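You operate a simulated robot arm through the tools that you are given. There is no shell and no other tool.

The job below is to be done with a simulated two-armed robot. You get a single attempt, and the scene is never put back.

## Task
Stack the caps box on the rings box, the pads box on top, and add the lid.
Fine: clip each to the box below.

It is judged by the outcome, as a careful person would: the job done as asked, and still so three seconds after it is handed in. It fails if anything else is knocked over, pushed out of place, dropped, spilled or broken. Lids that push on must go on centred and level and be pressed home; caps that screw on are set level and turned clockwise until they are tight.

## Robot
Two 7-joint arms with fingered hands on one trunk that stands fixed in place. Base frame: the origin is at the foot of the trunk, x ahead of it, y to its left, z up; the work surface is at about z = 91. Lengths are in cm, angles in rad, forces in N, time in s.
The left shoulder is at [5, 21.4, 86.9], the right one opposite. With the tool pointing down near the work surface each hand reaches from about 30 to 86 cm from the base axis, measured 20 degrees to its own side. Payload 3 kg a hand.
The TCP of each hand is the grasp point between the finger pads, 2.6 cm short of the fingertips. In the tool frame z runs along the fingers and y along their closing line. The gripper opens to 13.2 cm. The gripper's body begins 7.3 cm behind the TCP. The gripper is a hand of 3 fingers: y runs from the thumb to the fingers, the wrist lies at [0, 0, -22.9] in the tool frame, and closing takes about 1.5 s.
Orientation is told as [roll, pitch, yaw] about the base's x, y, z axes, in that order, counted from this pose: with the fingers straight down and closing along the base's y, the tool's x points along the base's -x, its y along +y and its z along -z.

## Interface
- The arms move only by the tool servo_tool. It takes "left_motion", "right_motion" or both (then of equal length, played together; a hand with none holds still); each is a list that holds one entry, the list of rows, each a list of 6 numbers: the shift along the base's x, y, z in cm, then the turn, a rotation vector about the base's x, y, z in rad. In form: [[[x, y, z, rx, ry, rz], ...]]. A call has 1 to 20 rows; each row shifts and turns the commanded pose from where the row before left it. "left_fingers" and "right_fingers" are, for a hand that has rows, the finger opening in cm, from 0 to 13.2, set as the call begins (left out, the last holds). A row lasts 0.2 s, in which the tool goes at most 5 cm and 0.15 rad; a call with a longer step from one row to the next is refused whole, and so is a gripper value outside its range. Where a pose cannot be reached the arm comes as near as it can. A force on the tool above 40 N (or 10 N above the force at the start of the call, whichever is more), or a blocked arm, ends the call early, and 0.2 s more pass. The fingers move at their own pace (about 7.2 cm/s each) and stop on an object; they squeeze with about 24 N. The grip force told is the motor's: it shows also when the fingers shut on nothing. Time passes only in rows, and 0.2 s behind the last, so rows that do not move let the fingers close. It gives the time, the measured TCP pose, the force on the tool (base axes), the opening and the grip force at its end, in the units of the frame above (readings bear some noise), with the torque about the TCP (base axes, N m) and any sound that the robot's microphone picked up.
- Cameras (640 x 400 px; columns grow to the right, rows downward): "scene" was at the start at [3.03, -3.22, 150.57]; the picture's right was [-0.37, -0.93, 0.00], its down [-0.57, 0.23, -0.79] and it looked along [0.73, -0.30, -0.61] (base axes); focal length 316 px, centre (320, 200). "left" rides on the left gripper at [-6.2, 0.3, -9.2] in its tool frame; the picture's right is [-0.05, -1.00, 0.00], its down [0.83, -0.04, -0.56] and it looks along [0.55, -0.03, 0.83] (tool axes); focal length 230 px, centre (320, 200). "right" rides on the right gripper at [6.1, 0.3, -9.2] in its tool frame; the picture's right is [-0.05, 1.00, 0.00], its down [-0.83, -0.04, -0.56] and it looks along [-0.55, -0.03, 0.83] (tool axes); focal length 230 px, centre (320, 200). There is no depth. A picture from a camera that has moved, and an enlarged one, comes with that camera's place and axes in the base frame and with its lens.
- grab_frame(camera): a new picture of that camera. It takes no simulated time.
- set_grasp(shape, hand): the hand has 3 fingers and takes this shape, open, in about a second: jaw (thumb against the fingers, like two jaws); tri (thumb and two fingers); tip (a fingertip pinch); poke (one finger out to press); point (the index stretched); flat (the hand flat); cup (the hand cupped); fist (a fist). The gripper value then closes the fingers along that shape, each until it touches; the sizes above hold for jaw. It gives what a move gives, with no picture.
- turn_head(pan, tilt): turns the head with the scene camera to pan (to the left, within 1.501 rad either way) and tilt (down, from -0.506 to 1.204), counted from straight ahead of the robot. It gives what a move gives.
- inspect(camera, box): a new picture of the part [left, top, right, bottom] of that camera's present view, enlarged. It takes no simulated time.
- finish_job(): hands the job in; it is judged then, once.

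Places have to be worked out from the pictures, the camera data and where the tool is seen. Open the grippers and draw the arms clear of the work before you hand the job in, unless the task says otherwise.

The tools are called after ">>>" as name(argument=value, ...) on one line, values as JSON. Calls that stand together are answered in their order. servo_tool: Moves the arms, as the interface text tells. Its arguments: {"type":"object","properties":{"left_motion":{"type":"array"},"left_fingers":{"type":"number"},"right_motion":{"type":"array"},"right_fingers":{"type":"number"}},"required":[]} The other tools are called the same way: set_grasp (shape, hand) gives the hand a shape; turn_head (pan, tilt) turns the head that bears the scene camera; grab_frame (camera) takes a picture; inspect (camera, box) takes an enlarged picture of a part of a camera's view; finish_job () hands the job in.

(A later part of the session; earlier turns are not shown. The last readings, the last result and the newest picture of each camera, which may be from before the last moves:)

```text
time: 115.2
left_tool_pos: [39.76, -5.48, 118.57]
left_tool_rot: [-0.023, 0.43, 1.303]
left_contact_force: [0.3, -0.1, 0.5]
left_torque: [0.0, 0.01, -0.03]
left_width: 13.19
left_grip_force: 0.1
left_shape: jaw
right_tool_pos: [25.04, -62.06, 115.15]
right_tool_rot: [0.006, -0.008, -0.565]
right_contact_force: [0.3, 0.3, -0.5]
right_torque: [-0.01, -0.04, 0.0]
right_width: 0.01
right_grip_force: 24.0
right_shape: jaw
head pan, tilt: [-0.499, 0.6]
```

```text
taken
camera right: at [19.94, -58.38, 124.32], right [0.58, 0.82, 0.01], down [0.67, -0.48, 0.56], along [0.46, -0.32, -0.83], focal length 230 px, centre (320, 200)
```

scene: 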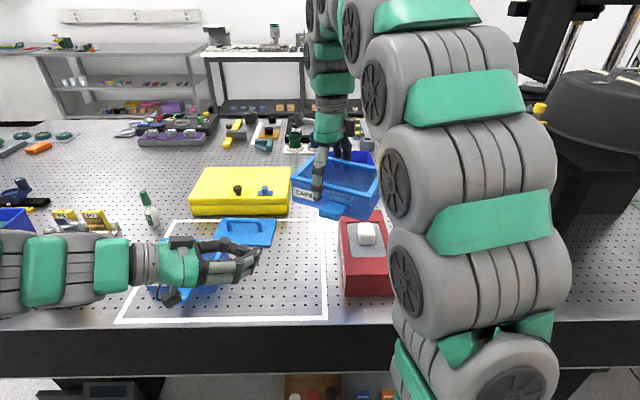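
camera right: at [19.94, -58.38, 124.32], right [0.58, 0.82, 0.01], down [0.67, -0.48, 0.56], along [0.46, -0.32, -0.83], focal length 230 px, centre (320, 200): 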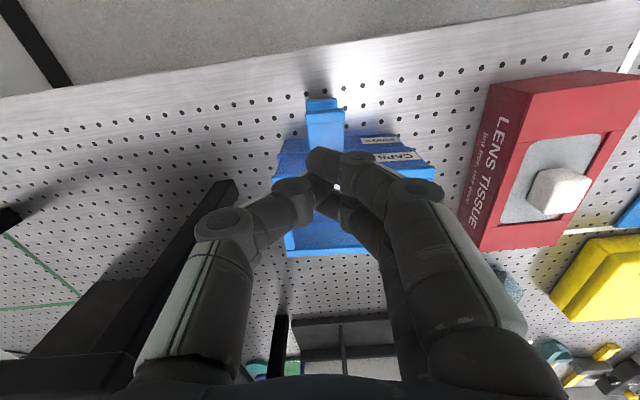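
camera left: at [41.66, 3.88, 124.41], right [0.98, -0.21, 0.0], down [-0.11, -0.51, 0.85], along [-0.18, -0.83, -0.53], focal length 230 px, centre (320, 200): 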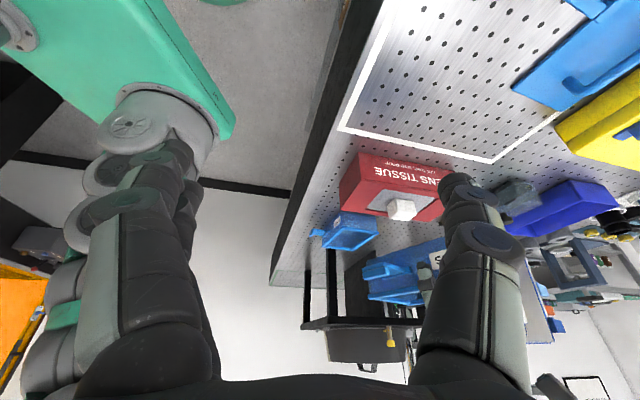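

The bundle is closed and over the latch area. I centre it above the caps latch lip and lower to just above it.

>>> servo_tool(right_motion=[[[-0.16, 0.9, -1.5, 0, 0, 0], [0, 0, -2, 0, 0, 0], [0, 0, -2, 0, 0, 0], [0, 0, -2, 0, 0, 0], [0, 0, -1.6, 0, 0, 0], [0, 0, 0, 0, 0, 0], [0, 0, 0, 0, 0, 0]]])

>>> grab_frame(camera="right")

>>> inspect(camera="left", box=[300, 210, 380, 270])

```text
time: 116.8
left_tool_pos: [39.73, -5.45, 118.59]
left_tool_rot: [-0.023, 0.428, 1.305]
left_contact_force: [0.1, 0.6, -0.2]
left_torque: [-0.03, 0.01, 0.01]
left_width: 13.18
left_grip_force: 0.1
left_shape: jaw
right_tool_pos: [24.92, -61.12, 106.0]
right_tool_rot: [0.006, -0.011, -0.566]
right_contact_force: [0.8, 0.3, -0.4]
right_torque: [0.0, 0.01, 0.05]
right_width: 0.0
right_grip_force: 24.7
right_shape: jaw
head pan, tilt: [-0.499, 0.6]
```

```text
taken
camera right: at [19.76, -57.49, 115.22], right [0.58, 0.82, 0.01], down [0.67, -0.48, 0.56], along [0.46, -0.32, -0.83], focal length 230 px, centre (320, 200)
```

right: 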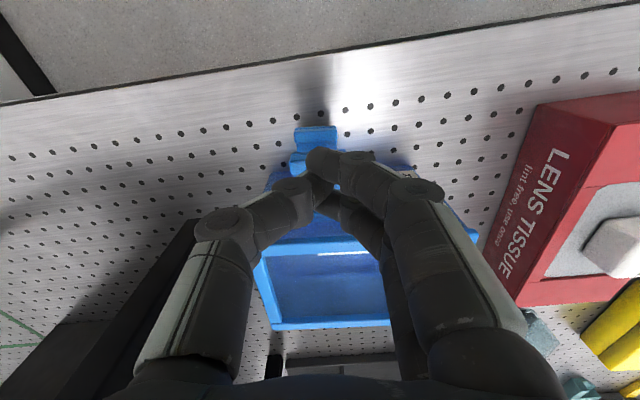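

```text
6.67 times, centred on (340, 240) of left
camera zoom: at [41.65, 3.88, 124.41], right [0.98, -0.21, 0.0], down [-0.11, -0.51, 0.85], along [-0.18, -0.83, -0.53], focal length 1534 px, centre (187, -67)
```

zoom: 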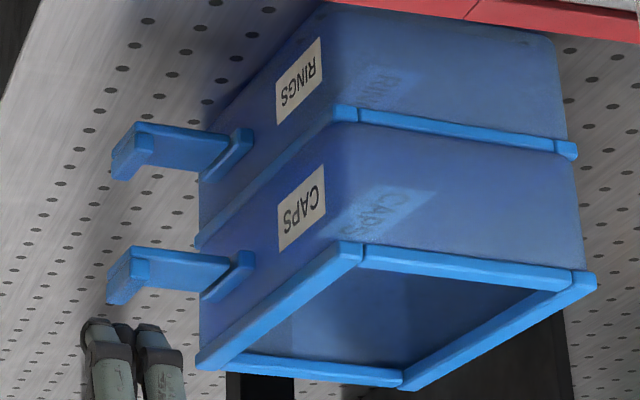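

Fingertips are right above the lip. I press down in steps.

>>> servo_tool(right_motion=[[[0, 0, -1.2, 0, 0, 0], [0, 0, -1.0, 0, 0, 0], [0, 0, -0.6, 0, 0, 0], [0, 0, -0.6, 0, 0, 0], [0, 0, -0.6, 0, 0, 0], [0, 0, -0.5, 0, 0, 0], [0, 0, 0, 0, 0, 0]]])

>>> inspect(camera="left", box=[300, 210, 380, 270])

>>> grab_frame(camera="right")

```text
time: 118.4
left_tool_pos: [39.65, -5.48, 118.61]
left_tool_rot: [-0.021, 0.431, 1.303]
left_contact_force: [0.4, -0.1, 0.0]
left_torque: [0.0, 0.0, 0.0]
left_width: 13.19
left_grip_force: 0.2
left_shape: jaw
right_tool_pos: [24.84, -61.04, 101.64]
right_tool_rot: [0.008, -0.012, -0.566]
right_contact_force: [0.2, -0.5, -0.8]
right_torque: [-0.02, -0.03, -0.02]
right_width: 0.02
right_grip_force: 23.7
right_shape: jaw
head pan, tilt: [-0.499, 0.6]
```

```text
6.67 times, centred on (340, 240) of left
camera zoom: at [41.65, 3.88, 124.42], right [0.98, -0.21, 0.0], down [-0.11, -0.51, 0.85], along [-0.18, -0.83, -0.53], focal length 1534 px, centre (187, -67)
```

zoom: 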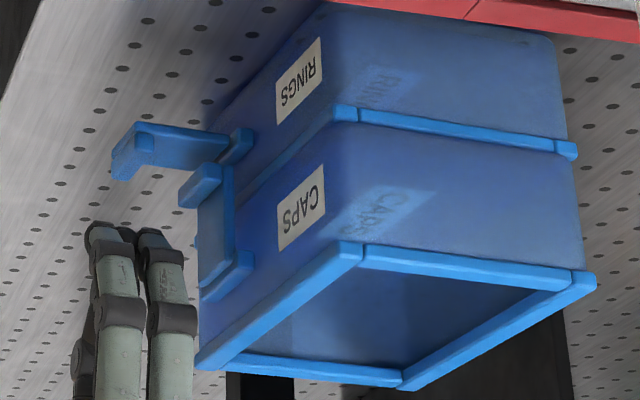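

```text
taken
camera right: at [19.79, -57.43, 110.73], right [0.58, 0.82, 0.01], down [0.67, -0.48, 0.56], along [0.46, -0.32, -0.83], focal length 230 px, centre (320, 200)
```

right: 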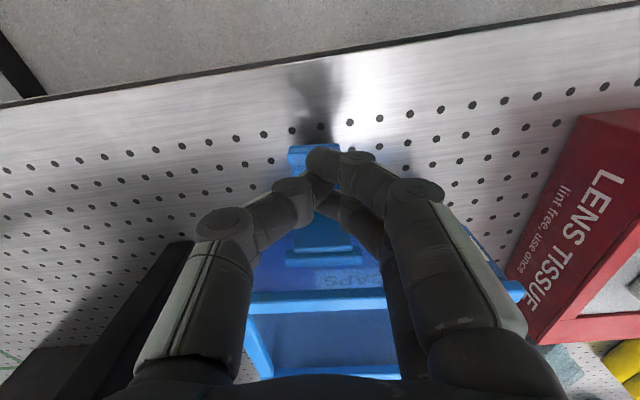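

The latch snapped over and swung down against the rings box. I zoom in to see whether it is fully home.

>>> inspect(camera="left", box=[312, 222, 352, 258])

>>> inspect(camera="scene", box=[430, 180, 560, 290])

```text
11.11 times, centred on (332, 240) of left
camera zoom: at [41.65, 3.88, 124.42], right [0.98, -0.21, 0.0], down [-0.11, -0.51, 0.85], along [-0.18, -0.83, -0.53], focal length 2556 px, centre (187, -244)
```

zoom: 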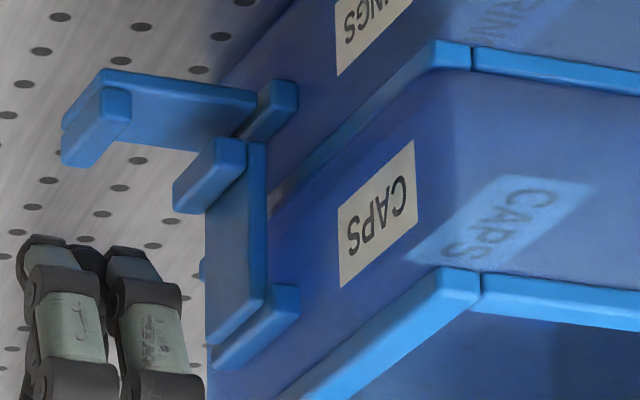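

```text
3.64 times, centred on (495, 235) of scene
camera zoom: at [2.77, -4.21, 151.07], right [-0.48, -0.88, 0.0], down [-0.5, 0.27, -0.83], along [0.72, -0.4, -0.56], focal length 1150 px, centre (-316, 73)
```

zoom: 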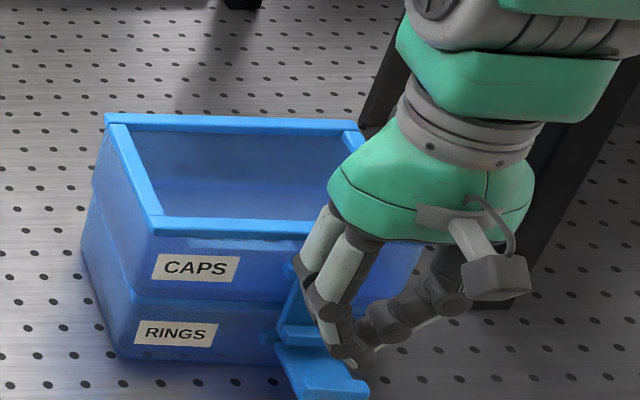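

The latch lies vertical over the rings front. To press it home I lower the bundle beside the plate and push inward gently.

>>> servo_tool(right_motion=[[[0, 0, -0.9, 0, 0, 0], [0, 0, -0.9, 0, 0, 0], [0, 0, -0.6, 0, 0, 0], [0.42, -0.27, 0, 0, 0, 0], [0.42, -0.27, 0, 0, 0, 0], [0.42, -0.27, 0, 0, 0, 0], [0, 0, 0, 0, 0, 0]]])

>>> inspect(camera="left", box=[312, 222, 362, 262])

```text
time: 120.0
left_tool_pos: [39.69, -5.5, 118.61]
left_tool_rot: [-0.024, 0.428, 1.305]
left_contact_force: [-0.2, -0.1, -0.7]
left_torque: [-0.01, -0.01, -0.01]
left_width: 13.18
left_grip_force: 0.1
left_shape: jaw
right_tool_pos: [26.06, -61.87, 99.2]
right_tool_rot: [0.007, -0.01, -0.565]
right_contact_force: [-2.6, 1.4, 1.4]
right_torque: [0.01, 0.01, -0.01]
right_width: 0.01
right_grip_force: 24.2
right_shape: jaw
head pan, tilt: [-0.499, 0.6]
```

```text
10.00 times, centred on (337, 242) of left
camera zoom: at [41.65, 3.88, 124.41], right [0.98, -0.21, 0.0], down [-0.11, -0.51, 0.85], along [-0.18, -0.83, -0.53], focal length 2301 px, centre (150, -220)
```

zoom: 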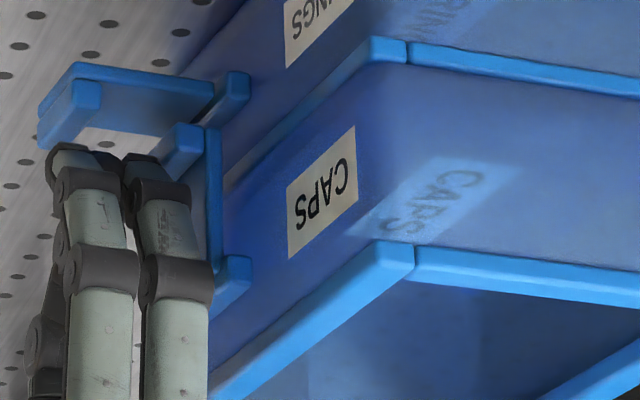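

About 3 N contact on the latch. I push a little more and watch both force and stack position.

>>> servo_tool(right_motion=[[[0.17, -0.11, 0, 0, 0, 0], [0.17, -0.11, 0, 0, 0, 0], [0, 0, 0, 0, 0, 0]]])

>>> inspect(camera="left", box=[312, 222, 362, 262])

```text
time: 120.8
left_tool_pos: [39.54, -5.48, 118.69]
left_tool_rot: [-0.021, 0.43, 1.303]
left_contact_force: [0.6, 0.0, -0.1]
left_torque: [0.05, -0.01, 0.01]
left_width: 13.19
left_grip_force: 0.0
left_shape: jaw
right_tool_pos: [26.5, -62.08, 99.2]
right_tool_rot: [0.007, -0.008, -0.565]
right_contact_force: [-2.6, 1.4, 3.6]
right_torque: [-0.03, 0.04, -0.03]
right_width: 0.0
right_grip_force: 24.2
right_shape: jaw
head pan, tilt: [-0.499, 0.6]
```

```text
10.00 times, centred on (337, 242) of left
camera zoom: at [41.65, 3.89, 124.41], right [0.98, -0.21, 0.0], down [-0.11, -0.51, 0.85], along [-0.18, -0.83, -0.53], focal length 2301 px, centre (150, -220)
```

zoom: 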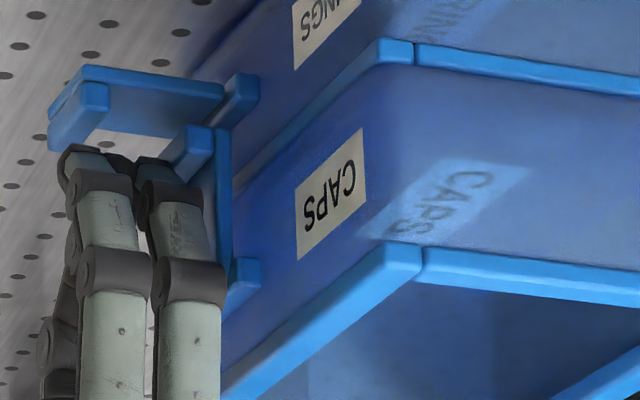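

The whole stack slid back about 2 mm at 3 N, both boxes together, so I stop pushing. I retreat the hand and look closely at the latch from the wrist camera.

>>> servo_tool(right_motion=[[[-0.42, 0.27, 0, 0, 0, 0], [-0.85, 0.54, 0, 0, 0, 0], [-0.85, 0.54, 0.5, 0, 0, 0], [-0.85, 0.54, 1.5, 0, 0, 0], [-0.5, 0.3, 2, 0, 0, 0], [0, 0, 2, 0, 0, 0], [0, 0, 2, 0, 0, 0], [0, 0, 0, 0, 0, 0]]])

>>> grab_frame(camera="right")

>>> inspect(camera="left", box=[312, 222, 352, 258])

>>> inspect(camera="right", box=[260, 110, 400, 260])

```text
time: 122.6
left_tool_pos: [39.61, -5.38, 118.6]
left_tool_rot: [-0.023, 0.429, 1.301]
left_contact_force: [-0.3, -0.9, 0.4]
left_torque: [0.01, 0.0, -0.01]
left_width: 13.18
left_grip_force: 0.0
left_shape: jaw
right_tool_pos: [22.98, -59.96, 107.27]
right_tool_rot: [0.006, -0.01, -0.564]
right_contact_force: [-0.7, 0.2, -0.2]
right_torque: [-0.02, -0.04, 0.0]
right_width: 0.0
right_grip_force: 23.6
right_shape: jaw
head pan, tilt: [-0.499, 0.6]
```

```text
taken
camera right: at [17.87, -56.29, 116.36], right [0.58, 0.82, 0.01], down [0.67, -0.48, 0.56], along [0.46, -0.32, -0.83], focal length 230 px, centre (320, 200)
```

right: 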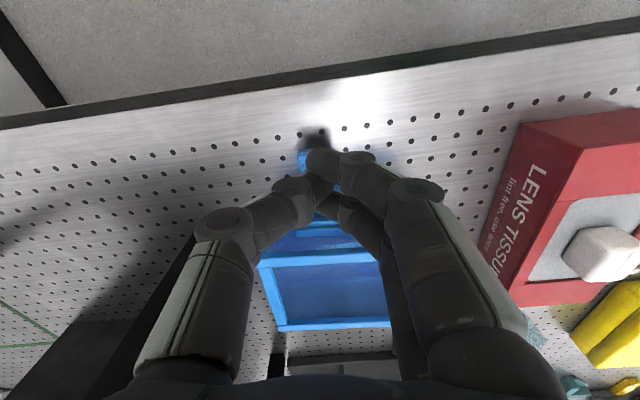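

```text
11.11 times, centred on (332, 240) of left
camera zoom: at [41.66, 3.89, 124.41], right [0.98, -0.21, 0.0], down [-0.11, -0.51, 0.85], along [-0.18, -0.83, -0.53], focal length 2556 px, centre (187, -244)
```

zoom: 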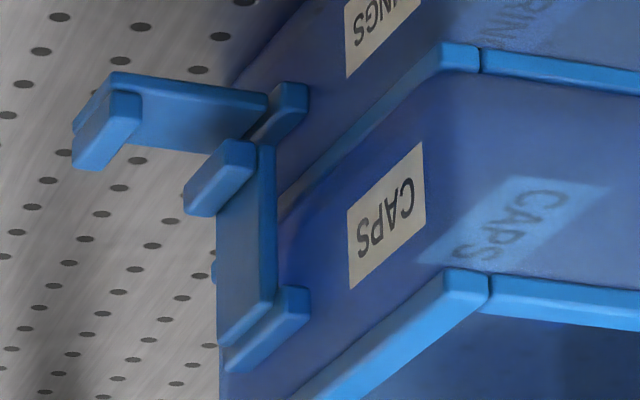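

```text
2.67 times, centred on (330, 185) of right
camera zoom: at [17.87, -56.29, 116.36], right [0.58, 0.82, 0.01], down [0.67, -0.48, 0.56], along [0.46, -0.32, -0.83], focal length 614 px, centre (293, 240)
```

zoom: 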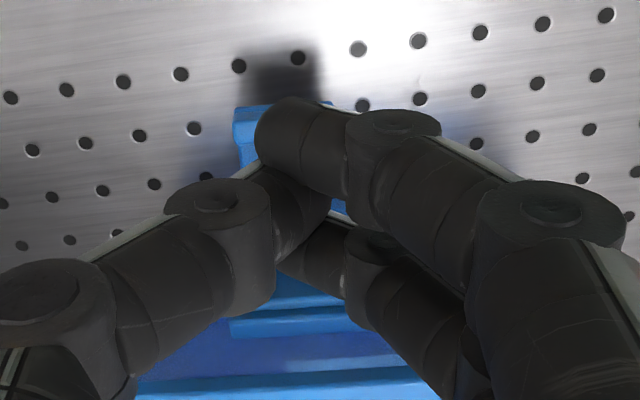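

The latch stands vertical, flush along the fronts. To verify it really holds, I'll regrip the caps rim and lift slightly to see if the rings box comes along.

>>> servo_tool(right_motion=[[[0.5, 0, 2, 0, 0, 0], [0.5, 0, 2, 0, 0, 0], [1, -0.2, 2, 0, 0, -0.1425], [1.2, -0.3, 0.5, 0, 0, -0.1425], [1.2, -0.4, 0, 0, 0, -0.1425], [1.2, -0.4, 0, 0, 0, -0.1425], [1.2, -0.4, 0, 0, 0, -0.1425], [1.2, -0.4, 0, 0, 0, -0.1425], [1.2, -0.4, 0, 0, 0, -0.1425], [1.2, -0.4, 0, 0, 0, -0.1425], [1.2, -0.4, 0, 0, 0, -0.1425], [1.2, -0.4, 0, 0, 0, -0.1425], [1.2, -0.3, 0, -0.005, 0.009, -0.1425], [0.4, 0, 0, 0, 0, 0], [0, 0, 0, 0, 0, 0]]], right_fingers=13.2)

>>> grab_frame(camera="right")

```text
time: 125.8
left_tool_pos: [39.61, -5.44, 118.63]
left_tool_rot: [-0.023, 0.428, 1.303]
left_contact_force: [-0.2, 0.7, -0.7]
left_torque: [0.01, -0.02, 0.03]
left_width: 13.21
left_grip_force: 0.1
left_shape: jaw
right_tool_pos: [37.43, -64.05, 113.71]
right_tool_rot: [0.003, -0.017, -2.135]
right_contact_force: [-0.5, 0.5, 0.7]
right_torque: [-0.01, 0.02, 0.0]
right_width: 13.17
right_grip_force: 0.0
right_shape: jaw
head pan, tilt: [-0.499, 0.6]
```

```text
taken
camera right: at [41.07, -58.66, 122.73], right [0.82, -0.58, 0.0], down [-0.47, -0.67, 0.57], along [-0.33, -0.47, -0.82], focal length 230 px, centre (320, 200)
```

right: 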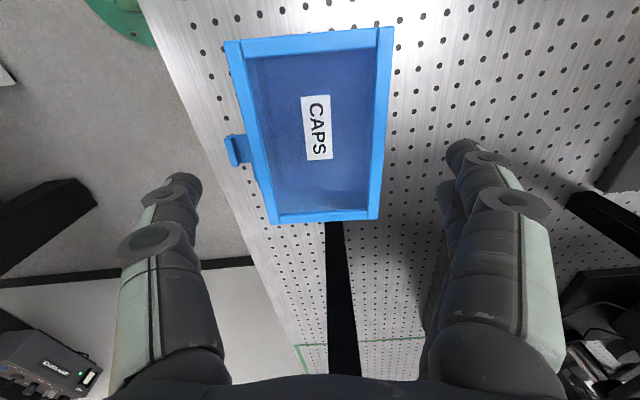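

I remove the slight tilt, shift 4 mm to centre, and descend to the caps rim.

>>> servo_tool(right_motion=[[[-0.3, 0.2, 0, 0.016, -0.0066, 0.01], [0, 0, -2, 0, 0, 0], [0, 0, -2, 0, 0, 0], [0, 0, -2, 0, 0, 0], [0, 0, 0, 0, 0, 0]]])

>>> grab_frame(camera="right")

```text
time: 127.0
left_tool_pos: [39.75, -5.6, 118.71]
left_tool_rot: [-0.022, 0.43, 1.303]
left_contact_force: [0.4, -0.5, 0.1]
left_torque: [0.0, 0.0, 0.01]
left_width: 13.19
left_grip_force: 0.2
left_shape: jaw
right_tool_pos: [37.14, -63.79, 107.6]
right_tool_rot: [-0.002, 0.001, -2.122]
right_contact_force: [0.2, 0.7, -0.6]
right_torque: [0.01, -0.01, 0.0]
right_width: 13.19
right_grip_force: 0.1
right_shape: jaw
head pan, tilt: [-0.499, 0.6]
```

```text
taken
camera right: at [40.68, -58.6, 116.83], right [0.82, -0.57, 0.0], down [-0.47, -0.69, 0.56], along [-0.32, -0.46, -0.83], focal length 230 px, centre (320, 200)
```

right: 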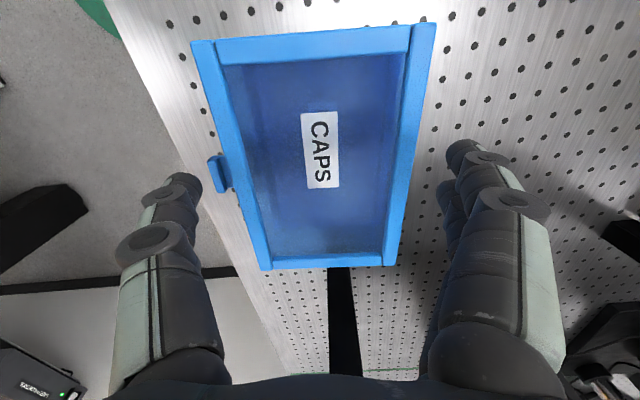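

Centred. I descend, grip the rim and lift less than a centimetre as a test.

>>> servo_tool(right_motion=[[[0, 0, -1.5, 0, 0, 0], [0, 0, -1.5, 0, 0, 0], [0, 0, -1, 0, 0, 0], [0, 0, -0.7, 0, 0, 0], [0, 0, 0, 0, 0, 0]]])

>>> servo_tool(right_motion=[[[0, 0, 0, 0, 0, 0], [0, 0, 0, 0, 0, 0], [0, 0, 0, 0, 0, 0], [0, 0, 0, 0, 0, 0], [0, 0, 0, 0, 0, 0], [0, 0, 0.3, 0, 0, 0], [0, 0, 0.3, 0, 0, 0], [0, 0, 0.3, 0, 0, 0], [0, 0, 0, 0, 0, 0]]], right_fingers=9)

>>> inspect(camera="left", box=[305, 205, 405, 270])

```text
time: 128.2
left_tool_pos: [39.84, -5.53, 118.57]
left_tool_rot: [-0.021, 0.43, 1.304]
left_contact_force: [0.0, 1.1, 0.3]
left_torque: [0.02, 0.03, 0.02]
left_width: 13.21
left_grip_force: 0.0
left_shape: jaw
right_tool_pos: [37.0, -63.89, 103.15]
right_tool_rot: [-0.001, -0.002, -2.123]
right_contact_force: [-0.1, -0.2, 0.5]
right_torque: [0.0, 0.01, 0.02]
right_width: 13.2
right_grip_force: 0.0
right_shape: jaw
head pan, tilt: [-0.499, 0.6]
```

```text
time: 130.2
left_tool_pos: [39.75, -5.52, 118.68]
left_tool_rot: [-0.021, 0.43, 1.304]
left_contact_force: [0.3, 0.0, -0.1]
left_torque: [0.02, -0.03, -0.03]
left_width: 13.2
left_grip_force: 0.1
left_shape: jaw
right_tool_pos: [37.11, -63.77, 103.74]
right_tool_rot: [-0.002, -0.001, -2.122]
right_contact_force: [-0.4, -0.2, -5.1]
right_torque: [0.09, -0.08, -0.01]
right_width: 11.74
right_grip_force: 24.3
right_shape: jaw
head pan, tilt: [-0.499, 0.6]
```

```text
6.15 times, centred on (355, 238) of left
camera zoom: at [41.66, 3.88, 124.41], right [0.98, -0.21, 0.0], down [-0.11, -0.51, 0.85], along [-0.18, -0.83, -0.53], focal length 1416 px, centre (105, -31)
```

zoom: 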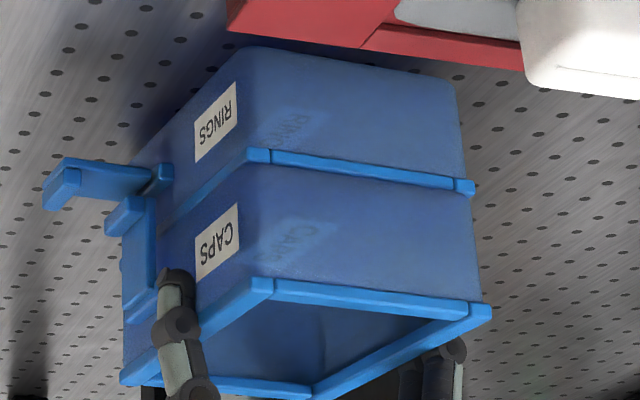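

The rings box lifts together with the caps (about 5 N, no gap at the seam): the clip is engaged. I set the pair back down and release.

>>> servo_tool(right_motion=[[[0, 0, -0.3, 0, 0, 0], [0, 0, -0.3, 0, 0, 0], [0, 0, -0.25, 0, 0, 0], [0, 0, -0.1, 0, 0, 0], [0, 0, 0, 0, 0, 0]]])

>>> servo_tool(right_motion=[[[0, 0, 0, 0, 0, 0], [0, 0, 0, 0, 0, 0], [0, 0, 0, 0, 0, 0], [0, 0, 0, 0, 0, 0], [0, 0, 0.6, 0, 0, 0], [0, 0, 1, 0, 0, 0], [0, 0, 1.5, 0, 0, 0], [0, 0, 2, 0, 0, 0], [0, 0, 2, 0, 0, 0], [0, 0, 2, 0, 0, 0], [0, 0, 2, 0, 0, 0], [0, 0, 0, 0, 0, 0]]], right_fingers=13.2)

>>> inspect(camera="left", box=[305, 205, 405, 270])

>>> grab_frame(camera="right")

```text
time: 131.4
left_tool_pos: [39.69, -5.44, 118.69]
left_tool_rot: [-0.023, 0.43, 1.305]
left_contact_force: [-0.2, -0.5, -0.7]
left_torque: [0.01, 0.0, 0.0]
left_width: 13.17
left_grip_force: 0.1
left_shape: jaw
right_tool_pos: [37.07, -63.75, 103.08]
right_tool_rot: [-0.003, 0.0, -2.123]
right_contact_force: [-0.4, 1.2, 5.7]
right_torque: [-0.06, -0.01, 0.0]
right_width: 11.73
right_grip_force: 23.5
right_shape: jaw
head pan, tilt: [-0.499, 0.6]
```

```text
time: 134.0
left_tool_pos: [39.58, -5.54, 118.75]
left_tool_rot: [-0.023, 0.429, 1.305]
left_contact_force: [-0.8, -0.2, -0.2]
left_torque: [-0.02, -0.01, -0.02]
left_width: 13.18
left_grip_force: 0.1
left_shape: jaw
right_tool_pos: [37.09, -63.76, 114.23]
right_tool_rot: [-0.002, 0.001, -2.123]
right_contact_force: [-0.1, 0.9, -0.3]
right_torque: [0.0, 0.0, -0.04]
right_width: 13.19
right_grip_force: 0.1
right_shape: jaw
head pan, tilt: [-0.499, 0.6]
```

```text
6.15 times, centred on (355, 238) of left
camera zoom: at [41.65, 3.88, 124.41], right [0.98, -0.21, 0.0], down [-0.11, -0.51, 0.85], along [-0.18, -0.83, -0.53], focal length 1416 px, centre (105, -31)
```

zoom: 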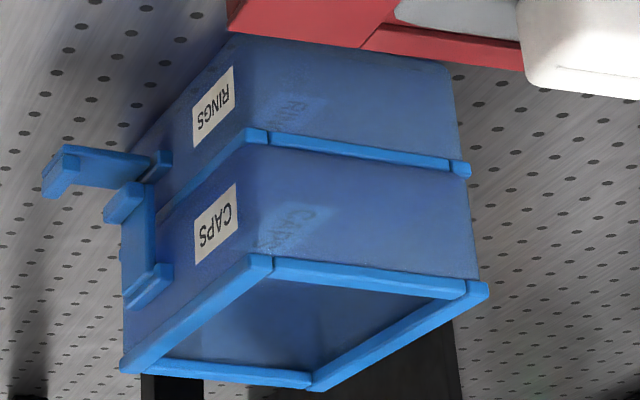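

```text
taken
camera right: at [40.64, -58.58, 123.24], right [0.82, -0.57, 0.0], down [-0.47, -0.69, 0.56], along [-0.32, -0.46, -0.83], focal length 230 px, centre (320, 200)
```

right: 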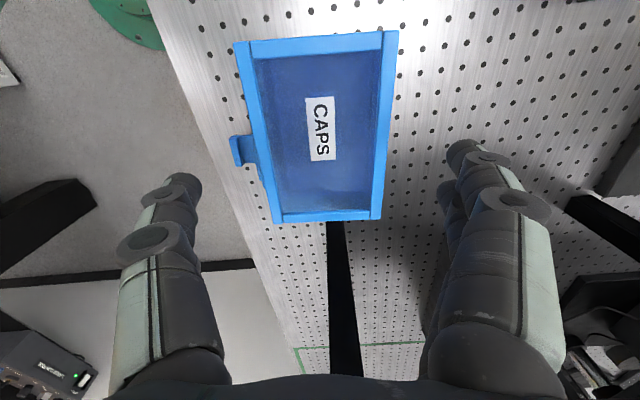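

The pair is set down and clipped. Next the pads box: I move the left arm out to the left, and swing the right hand up over toward the pads box.

>>> servo_tool(left_motion=[[[-0.3, 2, 0.2, 0, 0, 0], [-0.3, 2.5, 0.2, 0, 0, 0], [-0.3, 2.5, 0.2, 0, 0, 0], [-0.3, 2.5, 0.2, 0, 0, 0], [-0.3, 2.5, 0.2, 0, 0, 0], [-0.3, 2.5, 0.2, 0, 0, 0], [-0.3, 2.5, 0.2, 0, 0, 0], [-0.3, 2.5, 0.2, 0, 0, 0], [-0.3, 2.5, 0, 0, 0, 0], [-0.3, 2.5, 0, 0, 0, 0], [0, 2, 0, 0, 0, 0], [0, 0, 0, 0, 0, 0], [0, 0, 0, 0, 0, 0], [0, 0, 0, 0, 0, 0], [0, 0, 0, 0, 0, 0], [0, 0, 0, 0, 0, 0]]], right_motion=[[[0, 0, 1.5, 0, 0, 0], [0, 0, 1.5, 0, 0, 0], [0.8, 1.8, 0.5, 0, 0, 0], [0.9, 2, 0, 0, 0, 0], [0.9, 2, 0, 0, 0, 0], [0.9, 2, 0, 0, 0, 0], [0.9, 2, 0, 0, 0, 0], [0.9, 2, 0, 0, 0, 0], [0.9, 2, 0, 0, 0, 0], [0.9, 2, 0, 0, 0, 0], [0.9, 2, 0, 0, 0, 0], [0.9, 2, 0, 0, 0, 0], [0.9, 2, 0, 0, 0, 0], [0.9, 2, 0, 0, 0, 0], [0.9, 2, 0, 0, 0, 0], [0, 0, 0, 0, 0, 0]]])

>>> grab_frame(camera="scene")

>>> grab_frame(camera="right")

```text
time: 137.4
left_tool_pos: [36.57, 21.05, 120.37]
left_tool_rot: [-0.023, 0.43, 1.304]
left_contact_force: [0.8, -0.6, -0.2]
left_torque: [-0.01, -0.01, 0.0]
left_width: 13.2
left_grip_force: 0.0
left_shape: jaw
right_tool_pos: [48.7, -38.04, 117.64]
right_tool_rot: [-0.001, 0.0, -2.123]
right_contact_force: [-0.2, -0.4, -0.4]
right_torque: [0.0, 0.0, 0.03]
right_width: 13.19
right_grip_force: 0.1
right_shape: jaw
head pan, tilt: [-0.499, 0.6]
```

```text
taken
```

scene: 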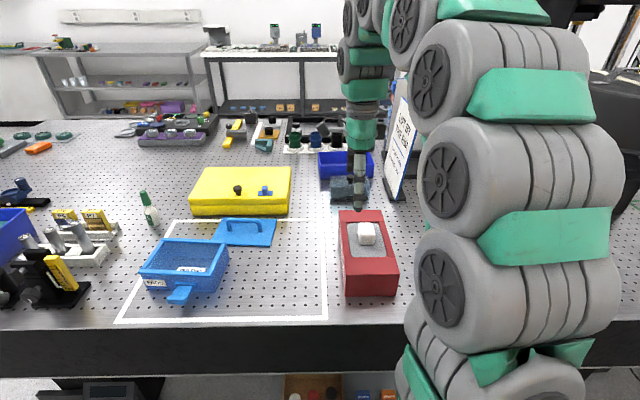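

```text
taken
camera right: at [52.24, -32.8, 126.71], right [0.82, -0.57, 0.0], down [-0.47, -0.69, 0.56], along [-0.32, -0.46, -0.83], focal length 230 px, centre (320, 200)
```

right: 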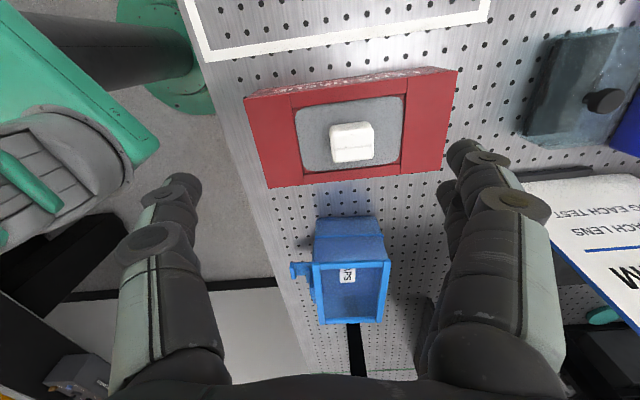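

Clear. I continue to above the pads box.

>>> servo_tool(right_motion=[[[0.94, 1.97, 0, 0, 0, 0], [0.94, 1.97, 0, 0, 0, 0], [0.94, 1.97, 0, 0, 0, 0], [0.94, 1.97, 0, 0, 0, 0], [0.94, 1.97, 0, 0, 0, 0], [0.94, 1.97, 0, 0, 0, 0], [0.94, 1.97, 0, 0, 0, 0], [0.94, 1.97, 0, 0, 0, 0], [0.94, 1.97, 0, 0, 0, 0], [0.94, 1.97, 0, 0, 0, 0], [0.94, 1.97, 0, 0, 0, 0], [0.94, 1.97, 0, 0, 0, 0], [0.94, 1.97, 0, 0, 0, 0], [0.94, 1.97, 0, 0, 0, 0], [0.94, 1.97, 0, 0, 0, 0], [0.94, 1.97, 0, 0, 0, 0], [0.94, 1.97, 0, 0, 0, 0], [0.94, 1.97, 0, 0, 0, 0], [0.9, 1.97, 0, 0, 0, 0], [0, 0, 0, 0, 0, 0]]])

>>> grab_frame(camera="right")

>>> inspect(camera="scene", box=[120, 140, 340, 330])

```text
time: 141.6
left_tool_pos: [36.57, 20.89, 120.29]
left_tool_rot: [-0.022, 0.431, 1.303]
left_contact_force: [-0.2, -0.3, -0.1]
left_torque: [-0.02, 0.0, -0.01]
left_width: 13.18
left_grip_force: 0.1
left_shape: jaw
right_tool_pos: [64.67, -4.42, 117.6]
right_tool_rot: [-0.002, 0.0, -2.123]
right_contact_force: [0.3, 0.4, 1.0]
right_torque: [0.01, 0.01, -0.01]
right_width: 13.16
right_grip_force: 0.1
right_shape: jaw
right hand out of reach, approached as far as the arm can: row 18, 19
head pan, tilt: [-0.499, 0.6]
```

```text
taken
camera right: at [68.18, 0.74, 126.7], right [0.82, -0.57, 0.0], down [-0.47, -0.69, 0.56], along [-0.32, -0.46, -0.83], focal length 230 px, centre (320, 200)
```

right: 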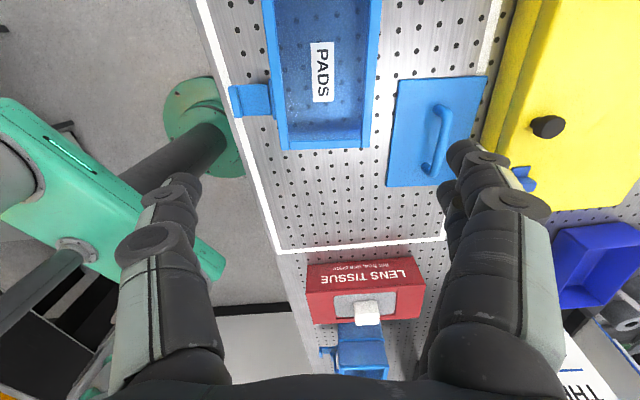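

```text
2.11 times, centred on (230, 235) of scene
camera zoom: at [2.77, -4.21, 151.07], right [-0.48, -0.88, 0.0], down [-0.5, 0.27, -0.83], along [0.72, -0.4, -0.56], focal length 666 px, centre (510, 126)
```

zoom: 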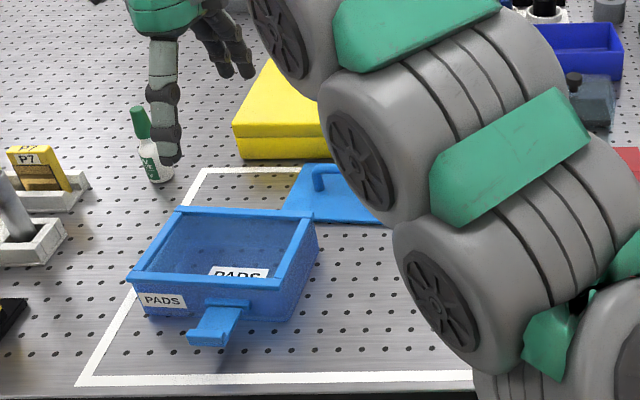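

At this height the arm is at its reach limit; it gets further lower down. Pads centre measures ≈ (66.5, −1.9). I descend to z ≈ 106 while moving over the grasp spot.

>>> servo_tool(right_motion=[[[0, 0, -2, 0, 0, 0], [0, 0, -2, 0, 0, 0], [0, 0, -2, 0, 0, 0], [0.5, 0.8, -2, 0, 0, 0], [0.6, 0.9, -1.5, 0, 0, 0], [0.6, 0.9, -1.5, 0, 0, 0], [0.6, 0.9, -0.5, 0, 0, 0], [0.5, 0.66, 0, 0, 0, 0], [0, 0, 0, 0, 0, 0]]])

>>> grab_frame(camera="right")

>>> inspect(camera="scene", box=[120, 140, 340, 330])

```text
time: 143.6
left_tool_pos: [36.6, 20.93, 120.26]
left_tool_rot: [-0.022, 0.429, 1.305]
left_contact_force: [-0.4, 0.6, -0.6]
left_torque: [0.03, 0.0, -0.02]
left_width: 13.21
left_grip_force: 0.0
left_shape: jaw
right_tool_pos: [67.41, -0.25, 106.06]
right_tool_rot: [-0.002, -0.001, -2.124]
right_contact_force: [-0.3, -0.8, -0.1]
right_torque: [0.0, 0.01, 0.0]
right_width: 13.21
right_grip_force: 0.1
right_shape: jaw
head pan, tilt: [-0.499, 0.6]
```

```text
taken
camera right: at [70.98, 4.91, 115.2], right [0.82, -0.57, 0.0], down [-0.47, -0.69, 0.56], along [-0.32, -0.46, -0.83], focal length 230 px, centre (320, 200)
```

right: 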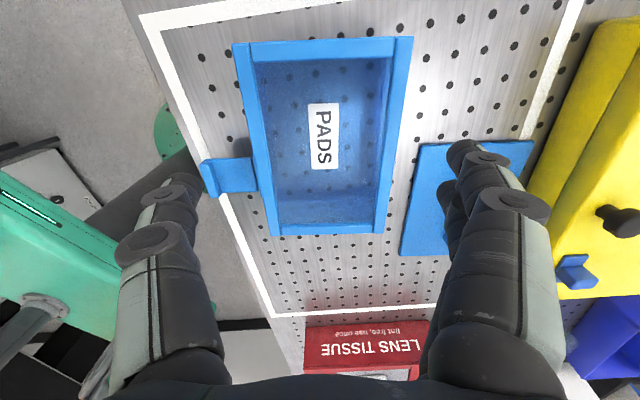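

```text
2.11 times, centred on (230, 235) of scene
camera zoom: at [2.77, -4.21, 151.07], right [-0.48, -0.88, 0.0], down [-0.5, 0.27, -0.83], along [0.72, -0.4, -0.56], focal length 666 px, centre (510, 126)
```

zoom: 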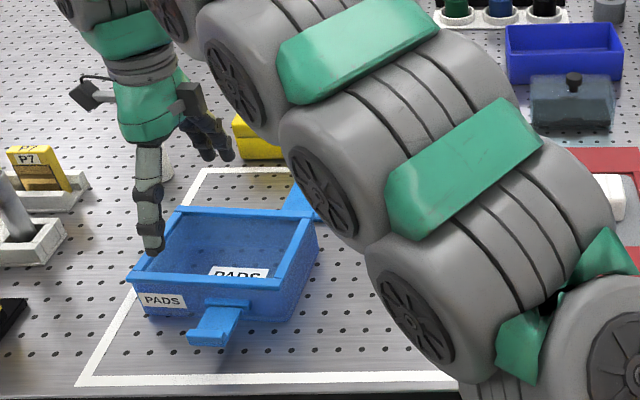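

Pads is 4 mm further back than the jaw centre and well aligned in yaw. I correct and descend to its rim.

>>> servo_tool(right_motion=[[[0.34, -0.21, -1.5, 0, 0, 0], [0, 0, -1.5, 0, 0, 0], [0, 0, -1.5, 0, 0, 0], [0, 0, -1.3, 0, 0, 0], [0, 0, -1, 0, 0, 0], [0, 0, -1, 0, 0, 0], [0, 0, -0.9, 0, 0, 0], [0, 0, -0.75, 0, 0, 0], [0, 0, 0, 0, 0, 0]]])

>>> grab_frame(camera="right")

>>> inspect(camera="scene", box=[120, 140, 340, 330])

```text
time: 145.6
left_tool_pos: [36.52, 21.05, 120.19]
left_tool_rot: [-0.023, 0.431, 1.304]
left_contact_force: [-0.2, -0.1, 0.6]
left_torque: [-0.04, 0.03, 0.02]
left_width: 13.2
left_grip_force: 0.1
left_shape: jaw
right_tool_pos: [67.86, -0.5, 96.58]
right_tool_rot: [-0.002, 0.0, -2.123]
right_contact_force: [-1.5, 0.2, 0.8]
right_torque: [0.06, 0.07, -0.01]
right_width: 13.19
right_grip_force: 0.1
right_shape: jaw
head pan, tilt: [-0.499, 0.6]
```

```text
taken
camera right: at [71.33, 4.66, 105.72], right [0.82, -0.57, 0.0], down [-0.47, -0.69, 0.56], along [-0.32, -0.46, -0.83], focal length 230 px, centre (320, 200)
```

right: 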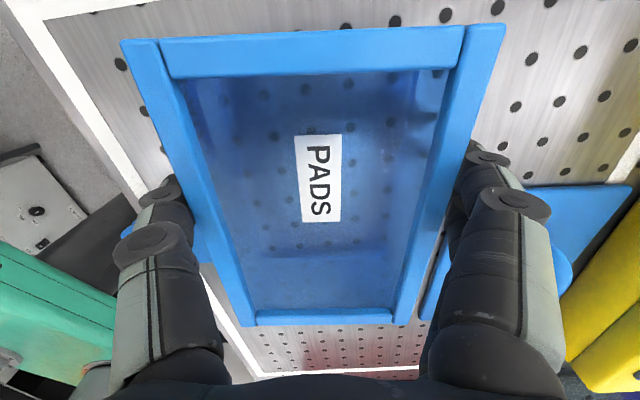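

```text
2.11 times, centred on (230, 235) of scene
camera zoom: at [2.77, -4.21, 151.07], right [-0.48, -0.88, 0.0], down [-0.5, 0.27, -0.83], along [0.72, -0.4, -0.56], focal length 666 px, centre (510, 126)
```

zoom: 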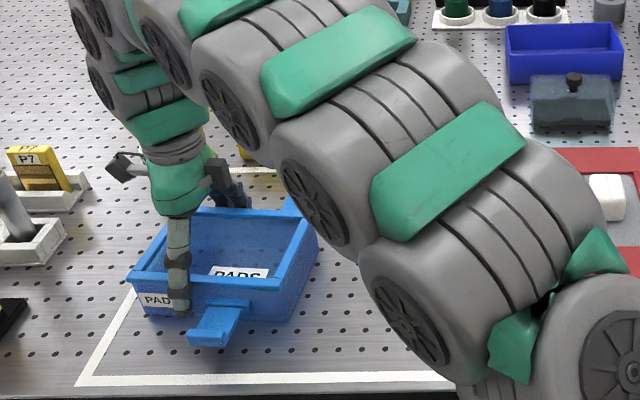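

Thumb left of the ledge, fingers behind. I grip and lift a little.

>>> servo_tool(right_motion=[[[0, 0, 0, 0, 0, 0], [0, 0, 0, 0, 0, 0], [0, 0, 0, 0, 0, 0], [0, 0, 0, 0, 0, 0], [0, 0, 0, 0, 0, 0], [0, 0, 0, 0, 0, 0], [0, 0, 0.5, 0, 0, 0], [0, 0, 0.8, 0, 0, 0], [0, 0, 1, 0, 0, 0], [0, 0, 1, 0, 0, 0], [0, 0, 0, 0, 0, 0]]], right_fingers=9)

>>> grab_frame(camera="right")

>>> inspect(camera="scene", box=[120, 140, 340, 330])

```text
time: 148.0
left_tool_pos: [36.46, 20.97, 120.3]
left_tool_rot: [-0.023, 0.431, 1.304]
left_contact_force: [-1.5, 0.1, -0.1]
left_torque: [-0.02, 0.04, 0.02]
left_width: 13.17
left_grip_force: 0.0
left_shape: jaw
right_tool_pos: [67.78, -0.43, 99.85]
right_tool_rot: [-0.004, -0.001, -2.122]
right_contact_force: [0.3, 0.7, -2.5]
right_torque: [0.02, -0.01, 0.01]
right_width: 11.93
right_grip_force: 23.7
right_shape: jaw
head pan, tilt: [-0.499, 0.6]
```

```text
taken
camera right: at [71.32, 4.65, 109.02], right [0.82, -0.57, 0.0], down [-0.47, -0.69, 0.56], along [-0.32, -0.46, -0.83], focal length 230 px, centre (320, 200)
```

right: 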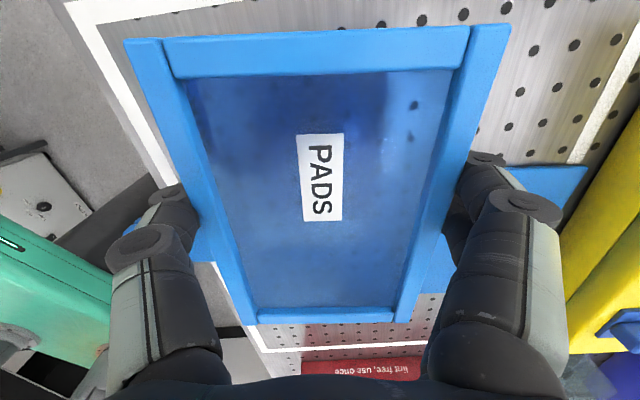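

```text
2.11 times, centred on (230, 235) of scene
camera zoom: at [2.77, -4.21, 151.07], right [-0.48, -0.88, 0.0], down [-0.5, 0.27, -0.83], along [0.72, -0.4, -0.56], focal length 666 px, centre (510, 126)
```

zoom: 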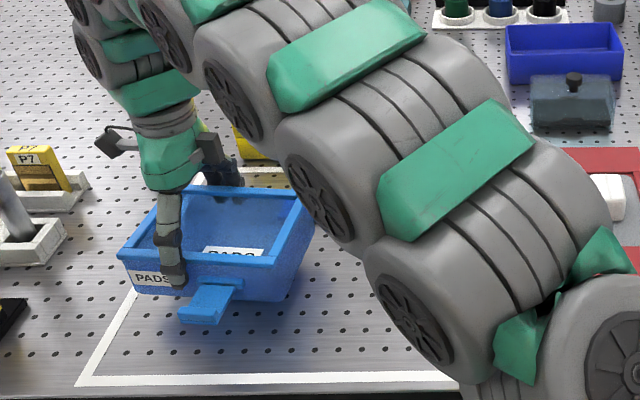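

Pads is lifted level. I carry it up and across toward the stack.

>>> servo_tool(right_motion=[[[0, 0, 1.5, 0, 0, 0], [0, 0, 1.8, 0, 0, 0], [-0.3, -0.6, 1.8, 0, 0, 0], [-0.7, -1.4, 1.5, 0, 0, 0], [-0.95, -1.9, 1, 0, 0, 0], [-0.95, -1.95, 0.8, 0, 0, 0], [-0.95, -1.95, 0.8, 0, 0, 0], [-0.95, -1.95, 0.8, 0, 0, 0], [-0.95, -1.95, 0.8, 0, 0, 0], [-0.95, -1.95, 0.8, 0, 0, 0], [-0.95, -1.95, 0.8, 0, 0, 0], [-0.95, -1.95, 0.8, 0, 0, 0], [-0.95, -1.95, 0.8, 0, 0, 0], [-0.95, -1.95, 0.8, 0, 0, 0], [-0.95, -1.95, 0.6, 0, 0, 0], [-0.95, -1.95, 0.6, 0, 0, 0], [-0.95, -1.95, 0, 0, 0, 0], [-0.95, -1.95, 0, 0, 0, 0], [-0.95, -1.95, 0, 0, 0, 0], [0, 0, 0, 0, 0, 0]]])

>>> grab_frame(camera="right")

>>> grab_frame(camera="scene")

```text
time: 152.2
left_tool_pos: [36.59, 21.0, 120.27]
left_tool_rot: [-0.022, 0.428, 1.303]
left_contact_force: [0.5, -0.1, -0.8]
left_torque: [0.01, -0.01, 0.02]
left_width: 13.17
left_grip_force: 0.1
left_shape: jaw
right_tool_pos: [52.55, -31.71, 115.89]
right_tool_rot: [-0.002, -0.001, -2.123]
right_contact_force: [-0.1, -0.2, -1.8]
right_torque: [0.06, -0.06, 0.01]
right_width: 11.9
right_grip_force: 24.2
right_shape: jaw
head pan, tilt: [-0.499, 0.6]
```

```text
taken
camera right: at [56.16, -26.54, 125.07], right [0.82, -0.57, 0.0], down [-0.47, -0.69, 0.56], along [-0.32, -0.46, -0.83], focal length 230 px, centre (320, 200)
```

right: 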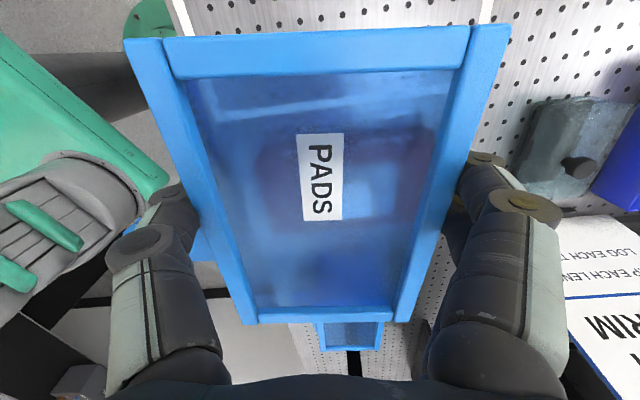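

```text
taken
```

scene: 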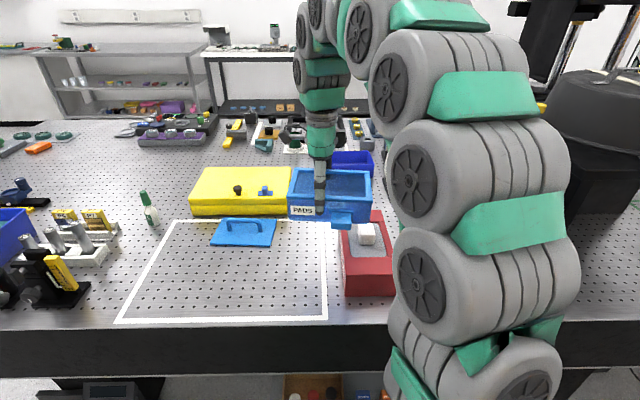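

I continue to above the stack, with the left camera hand returning to its viewing pose behind it.

>>> servo_tool(right_motion=[[[-0.95, -1.99, 0.2, 0, 0, 0], [-0.95, -1.99, 0.2, 0, 0, 0], [-0.95, -1.99, 0.2, 0, 0, 0], [-0.95, -1.99, 0.2, 0, 0, 0], [-0.95, -1.99, 0.2, 0, 0, 0], [-0.95, -1.99, 0.2, 0, 0, 0], [-0.95, -1.99, 0.2, 0, 0, 0], [-0.95, -1.99, 0.2, 0, 0, 0], [-0.95, -1.99, 0.2, 0, 0, 0], [-0.95, -1.99, 0.2, 0, 0, 0], [-0.95, -1.99, 0.2, 0, 0, 0], [-0.95, -1.99, 0, 0, 0, 0], [-0.95, -1.99, 0, 0, 0, 0], [-0.95, -1.99, 0, 0, 0, 0], [-0.95, -2, 0, 0, 0, 0], [-0.94, -2, 0, 0, 0, 0], [0, 0, 0, 0, 0, 0], [0, 0, 0, 0, 0, 0], [0, 0, 0, 0, 0, 0]]], left_motion=[[[0, 0, 0, 0, 0, 0], [0, 0, 0, 0, 0, 0], [0, 0, 0, 0, 0, 0], [0, 0, 0, 0, 0, 0], [0, 0, 0, 0, 0, 0], [0, 0, 0, 0, 0, 0], [0.2, -1.5, -0.1, 0, 0, 0], [0.3, -2.5, -0.15, 0, 0, 0], [0.3, -2.5, -0.15, 0, 0, 0], [0.3, -2.5, -0.15, 0, 0, 0], [0.3, -2.5, -0.15, 0, 0, 0], [0.3, -2.5, -0.15, 0, 0, 0], [0.3, -2.5, -0.15, 0, 0, 0], [0.3, -2.5, -0.15, 0, 0, 0], [0.3, -2.5, -0.15, 0, 0, 0], [0.3, -2.5, -0.15, 0, 0, 0], [0.2, -2.0, -0.15, 0, 0, 0], [0, -0.5, 0, 0, 0, 0], [0, 0, 0, 0, 0, 0]]])

>>> inspect(camera="left", box=[280, 190, 420, 340])

```text
time: 156.2
left_tool_pos: [39.74, -5.51, 118.68]
left_tool_rot: [-0.024, 0.429, 1.305]
left_contact_force: [0.8, 0.2, 0.1]
left_torque: [0.01, -0.01, 0.0]
left_width: 13.18
left_grip_force: 0.0
left_shape: jaw
right_tool_pos: [37.41, -63.64, 118.01]
right_tool_rot: [-0.001, 0.001, -2.124]
right_contact_force: [0.9, 0.7, -2.8]
right_torque: [0.03, -0.02, 0.0]
right_width: 11.91
right_grip_force: 24.0
right_shape: jaw
head pan, tilt: [-0.499, 0.6]
```

```text
2.67 times, centred on (350, 265) of left
camera zoom: at [41.74, 3.84, 124.43], right [0.98, -0.21, 0.0], down [-0.11, -0.51, 0.85], along [-0.18, -0.83, -0.53], focal length 614 px, centre (240, 27)
```

zoom: 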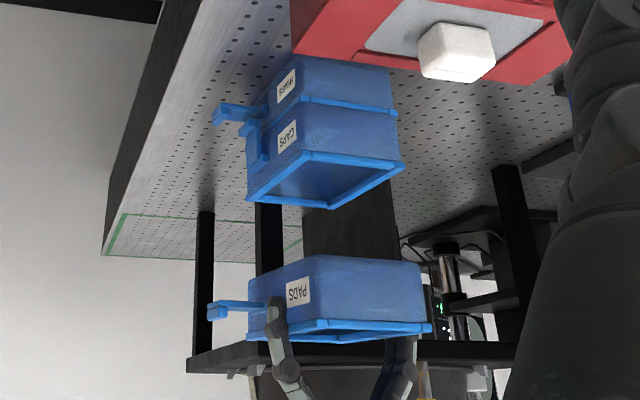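

Good view. I lower the pads to about 1.2 cm above the caps rim and check alignment.

>>> servo_tool(right_motion=[[[0, 0, -1.5, 0, 0, 0], [0, 0, -1.5, 0, 0, 0], [0, 0, -1.5, 0, 0, 0], [0, 0, -1.2, 0, 0, 0], [0, 0, -1.0, 0, 0, 0], [0, 0, -1.0, 0, 0, 0], [0, 0, 0, 0, 0, 0], [0, 0, 0, 0, 0, 0]]])

>>> inspect(camera="left", box=[315, 230, 355, 290])

>>> inspect(camera="left", box=[365, 230, 405, 290])

>>> inspect(camera="left", box=[300, 205, 410, 290])

```text
time: 158.0
left_tool_pos: [39.73, -5.58, 118.53]
left_tool_rot: [-0.024, 0.429, 1.304]
left_contact_force: [0.8, 1.0, -0.6]
left_torque: [-0.01, 0.05, 0.01]
left_width: 13.19
left_grip_force: 0.1
left_shape: jaw
right_tool_pos: [37.35, -63.51, 110.36]
right_tool_rot: [0.0, -0.002, -2.121]
right_contact_force: [0.8, -0.5, -2.2]
right_torque: [0.01, -0.02, 0.01]
right_width: 11.93
right_grip_force: 24.1
right_shape: jaw
head pan, tilt: [-0.499, 0.6]
```

```text
6.67 times, centred on (335, 260) of left
camera zoom: at [41.74, 3.85, 124.43], right [0.98, -0.21, 0.0], down [-0.11, -0.51, 0.85], along [-0.18, -0.83, -0.53], focal length 1534 px, centre (220, -200)
```

zoom: 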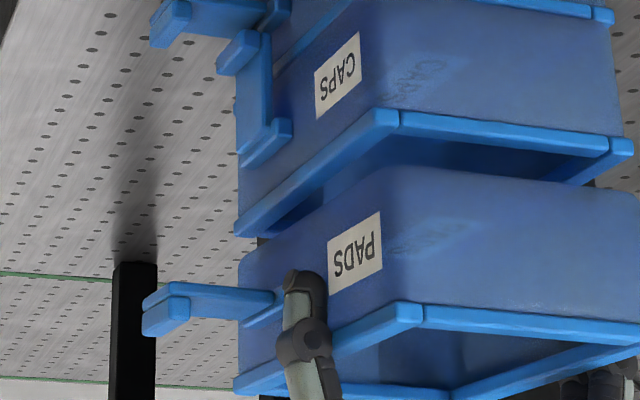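

```text
6.67 times, centred on (385, 260) of left
camera zoom: at [41.74, 3.85, 124.43], right [0.98, -0.21, 0.0], down [-0.11, -0.51, 0.85], along [-0.18, -0.83, -0.53], focal length 1534 px, centre (-113, -200)
```

zoom: 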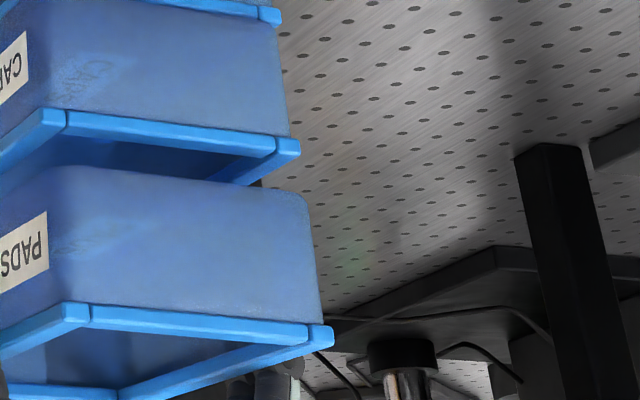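

```text
4.71 times, centred on (355, 248) of left
camera zoom: at [41.74, 3.85, 124.43], right [0.98, -0.21, 0.0], down [-0.11, -0.51, 0.85], along [-0.18, -0.83, -0.53], focal length 1083 px, centre (155, -24)
```

zoom: 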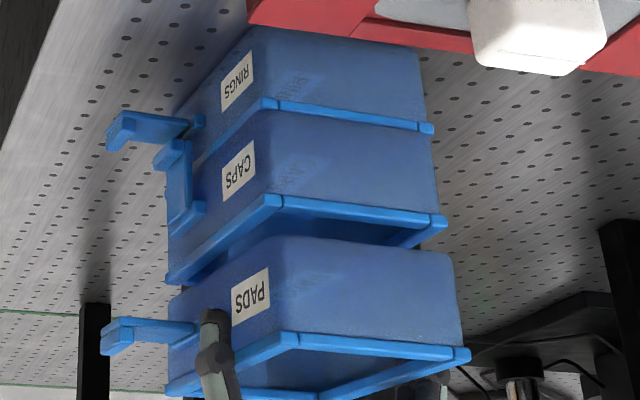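

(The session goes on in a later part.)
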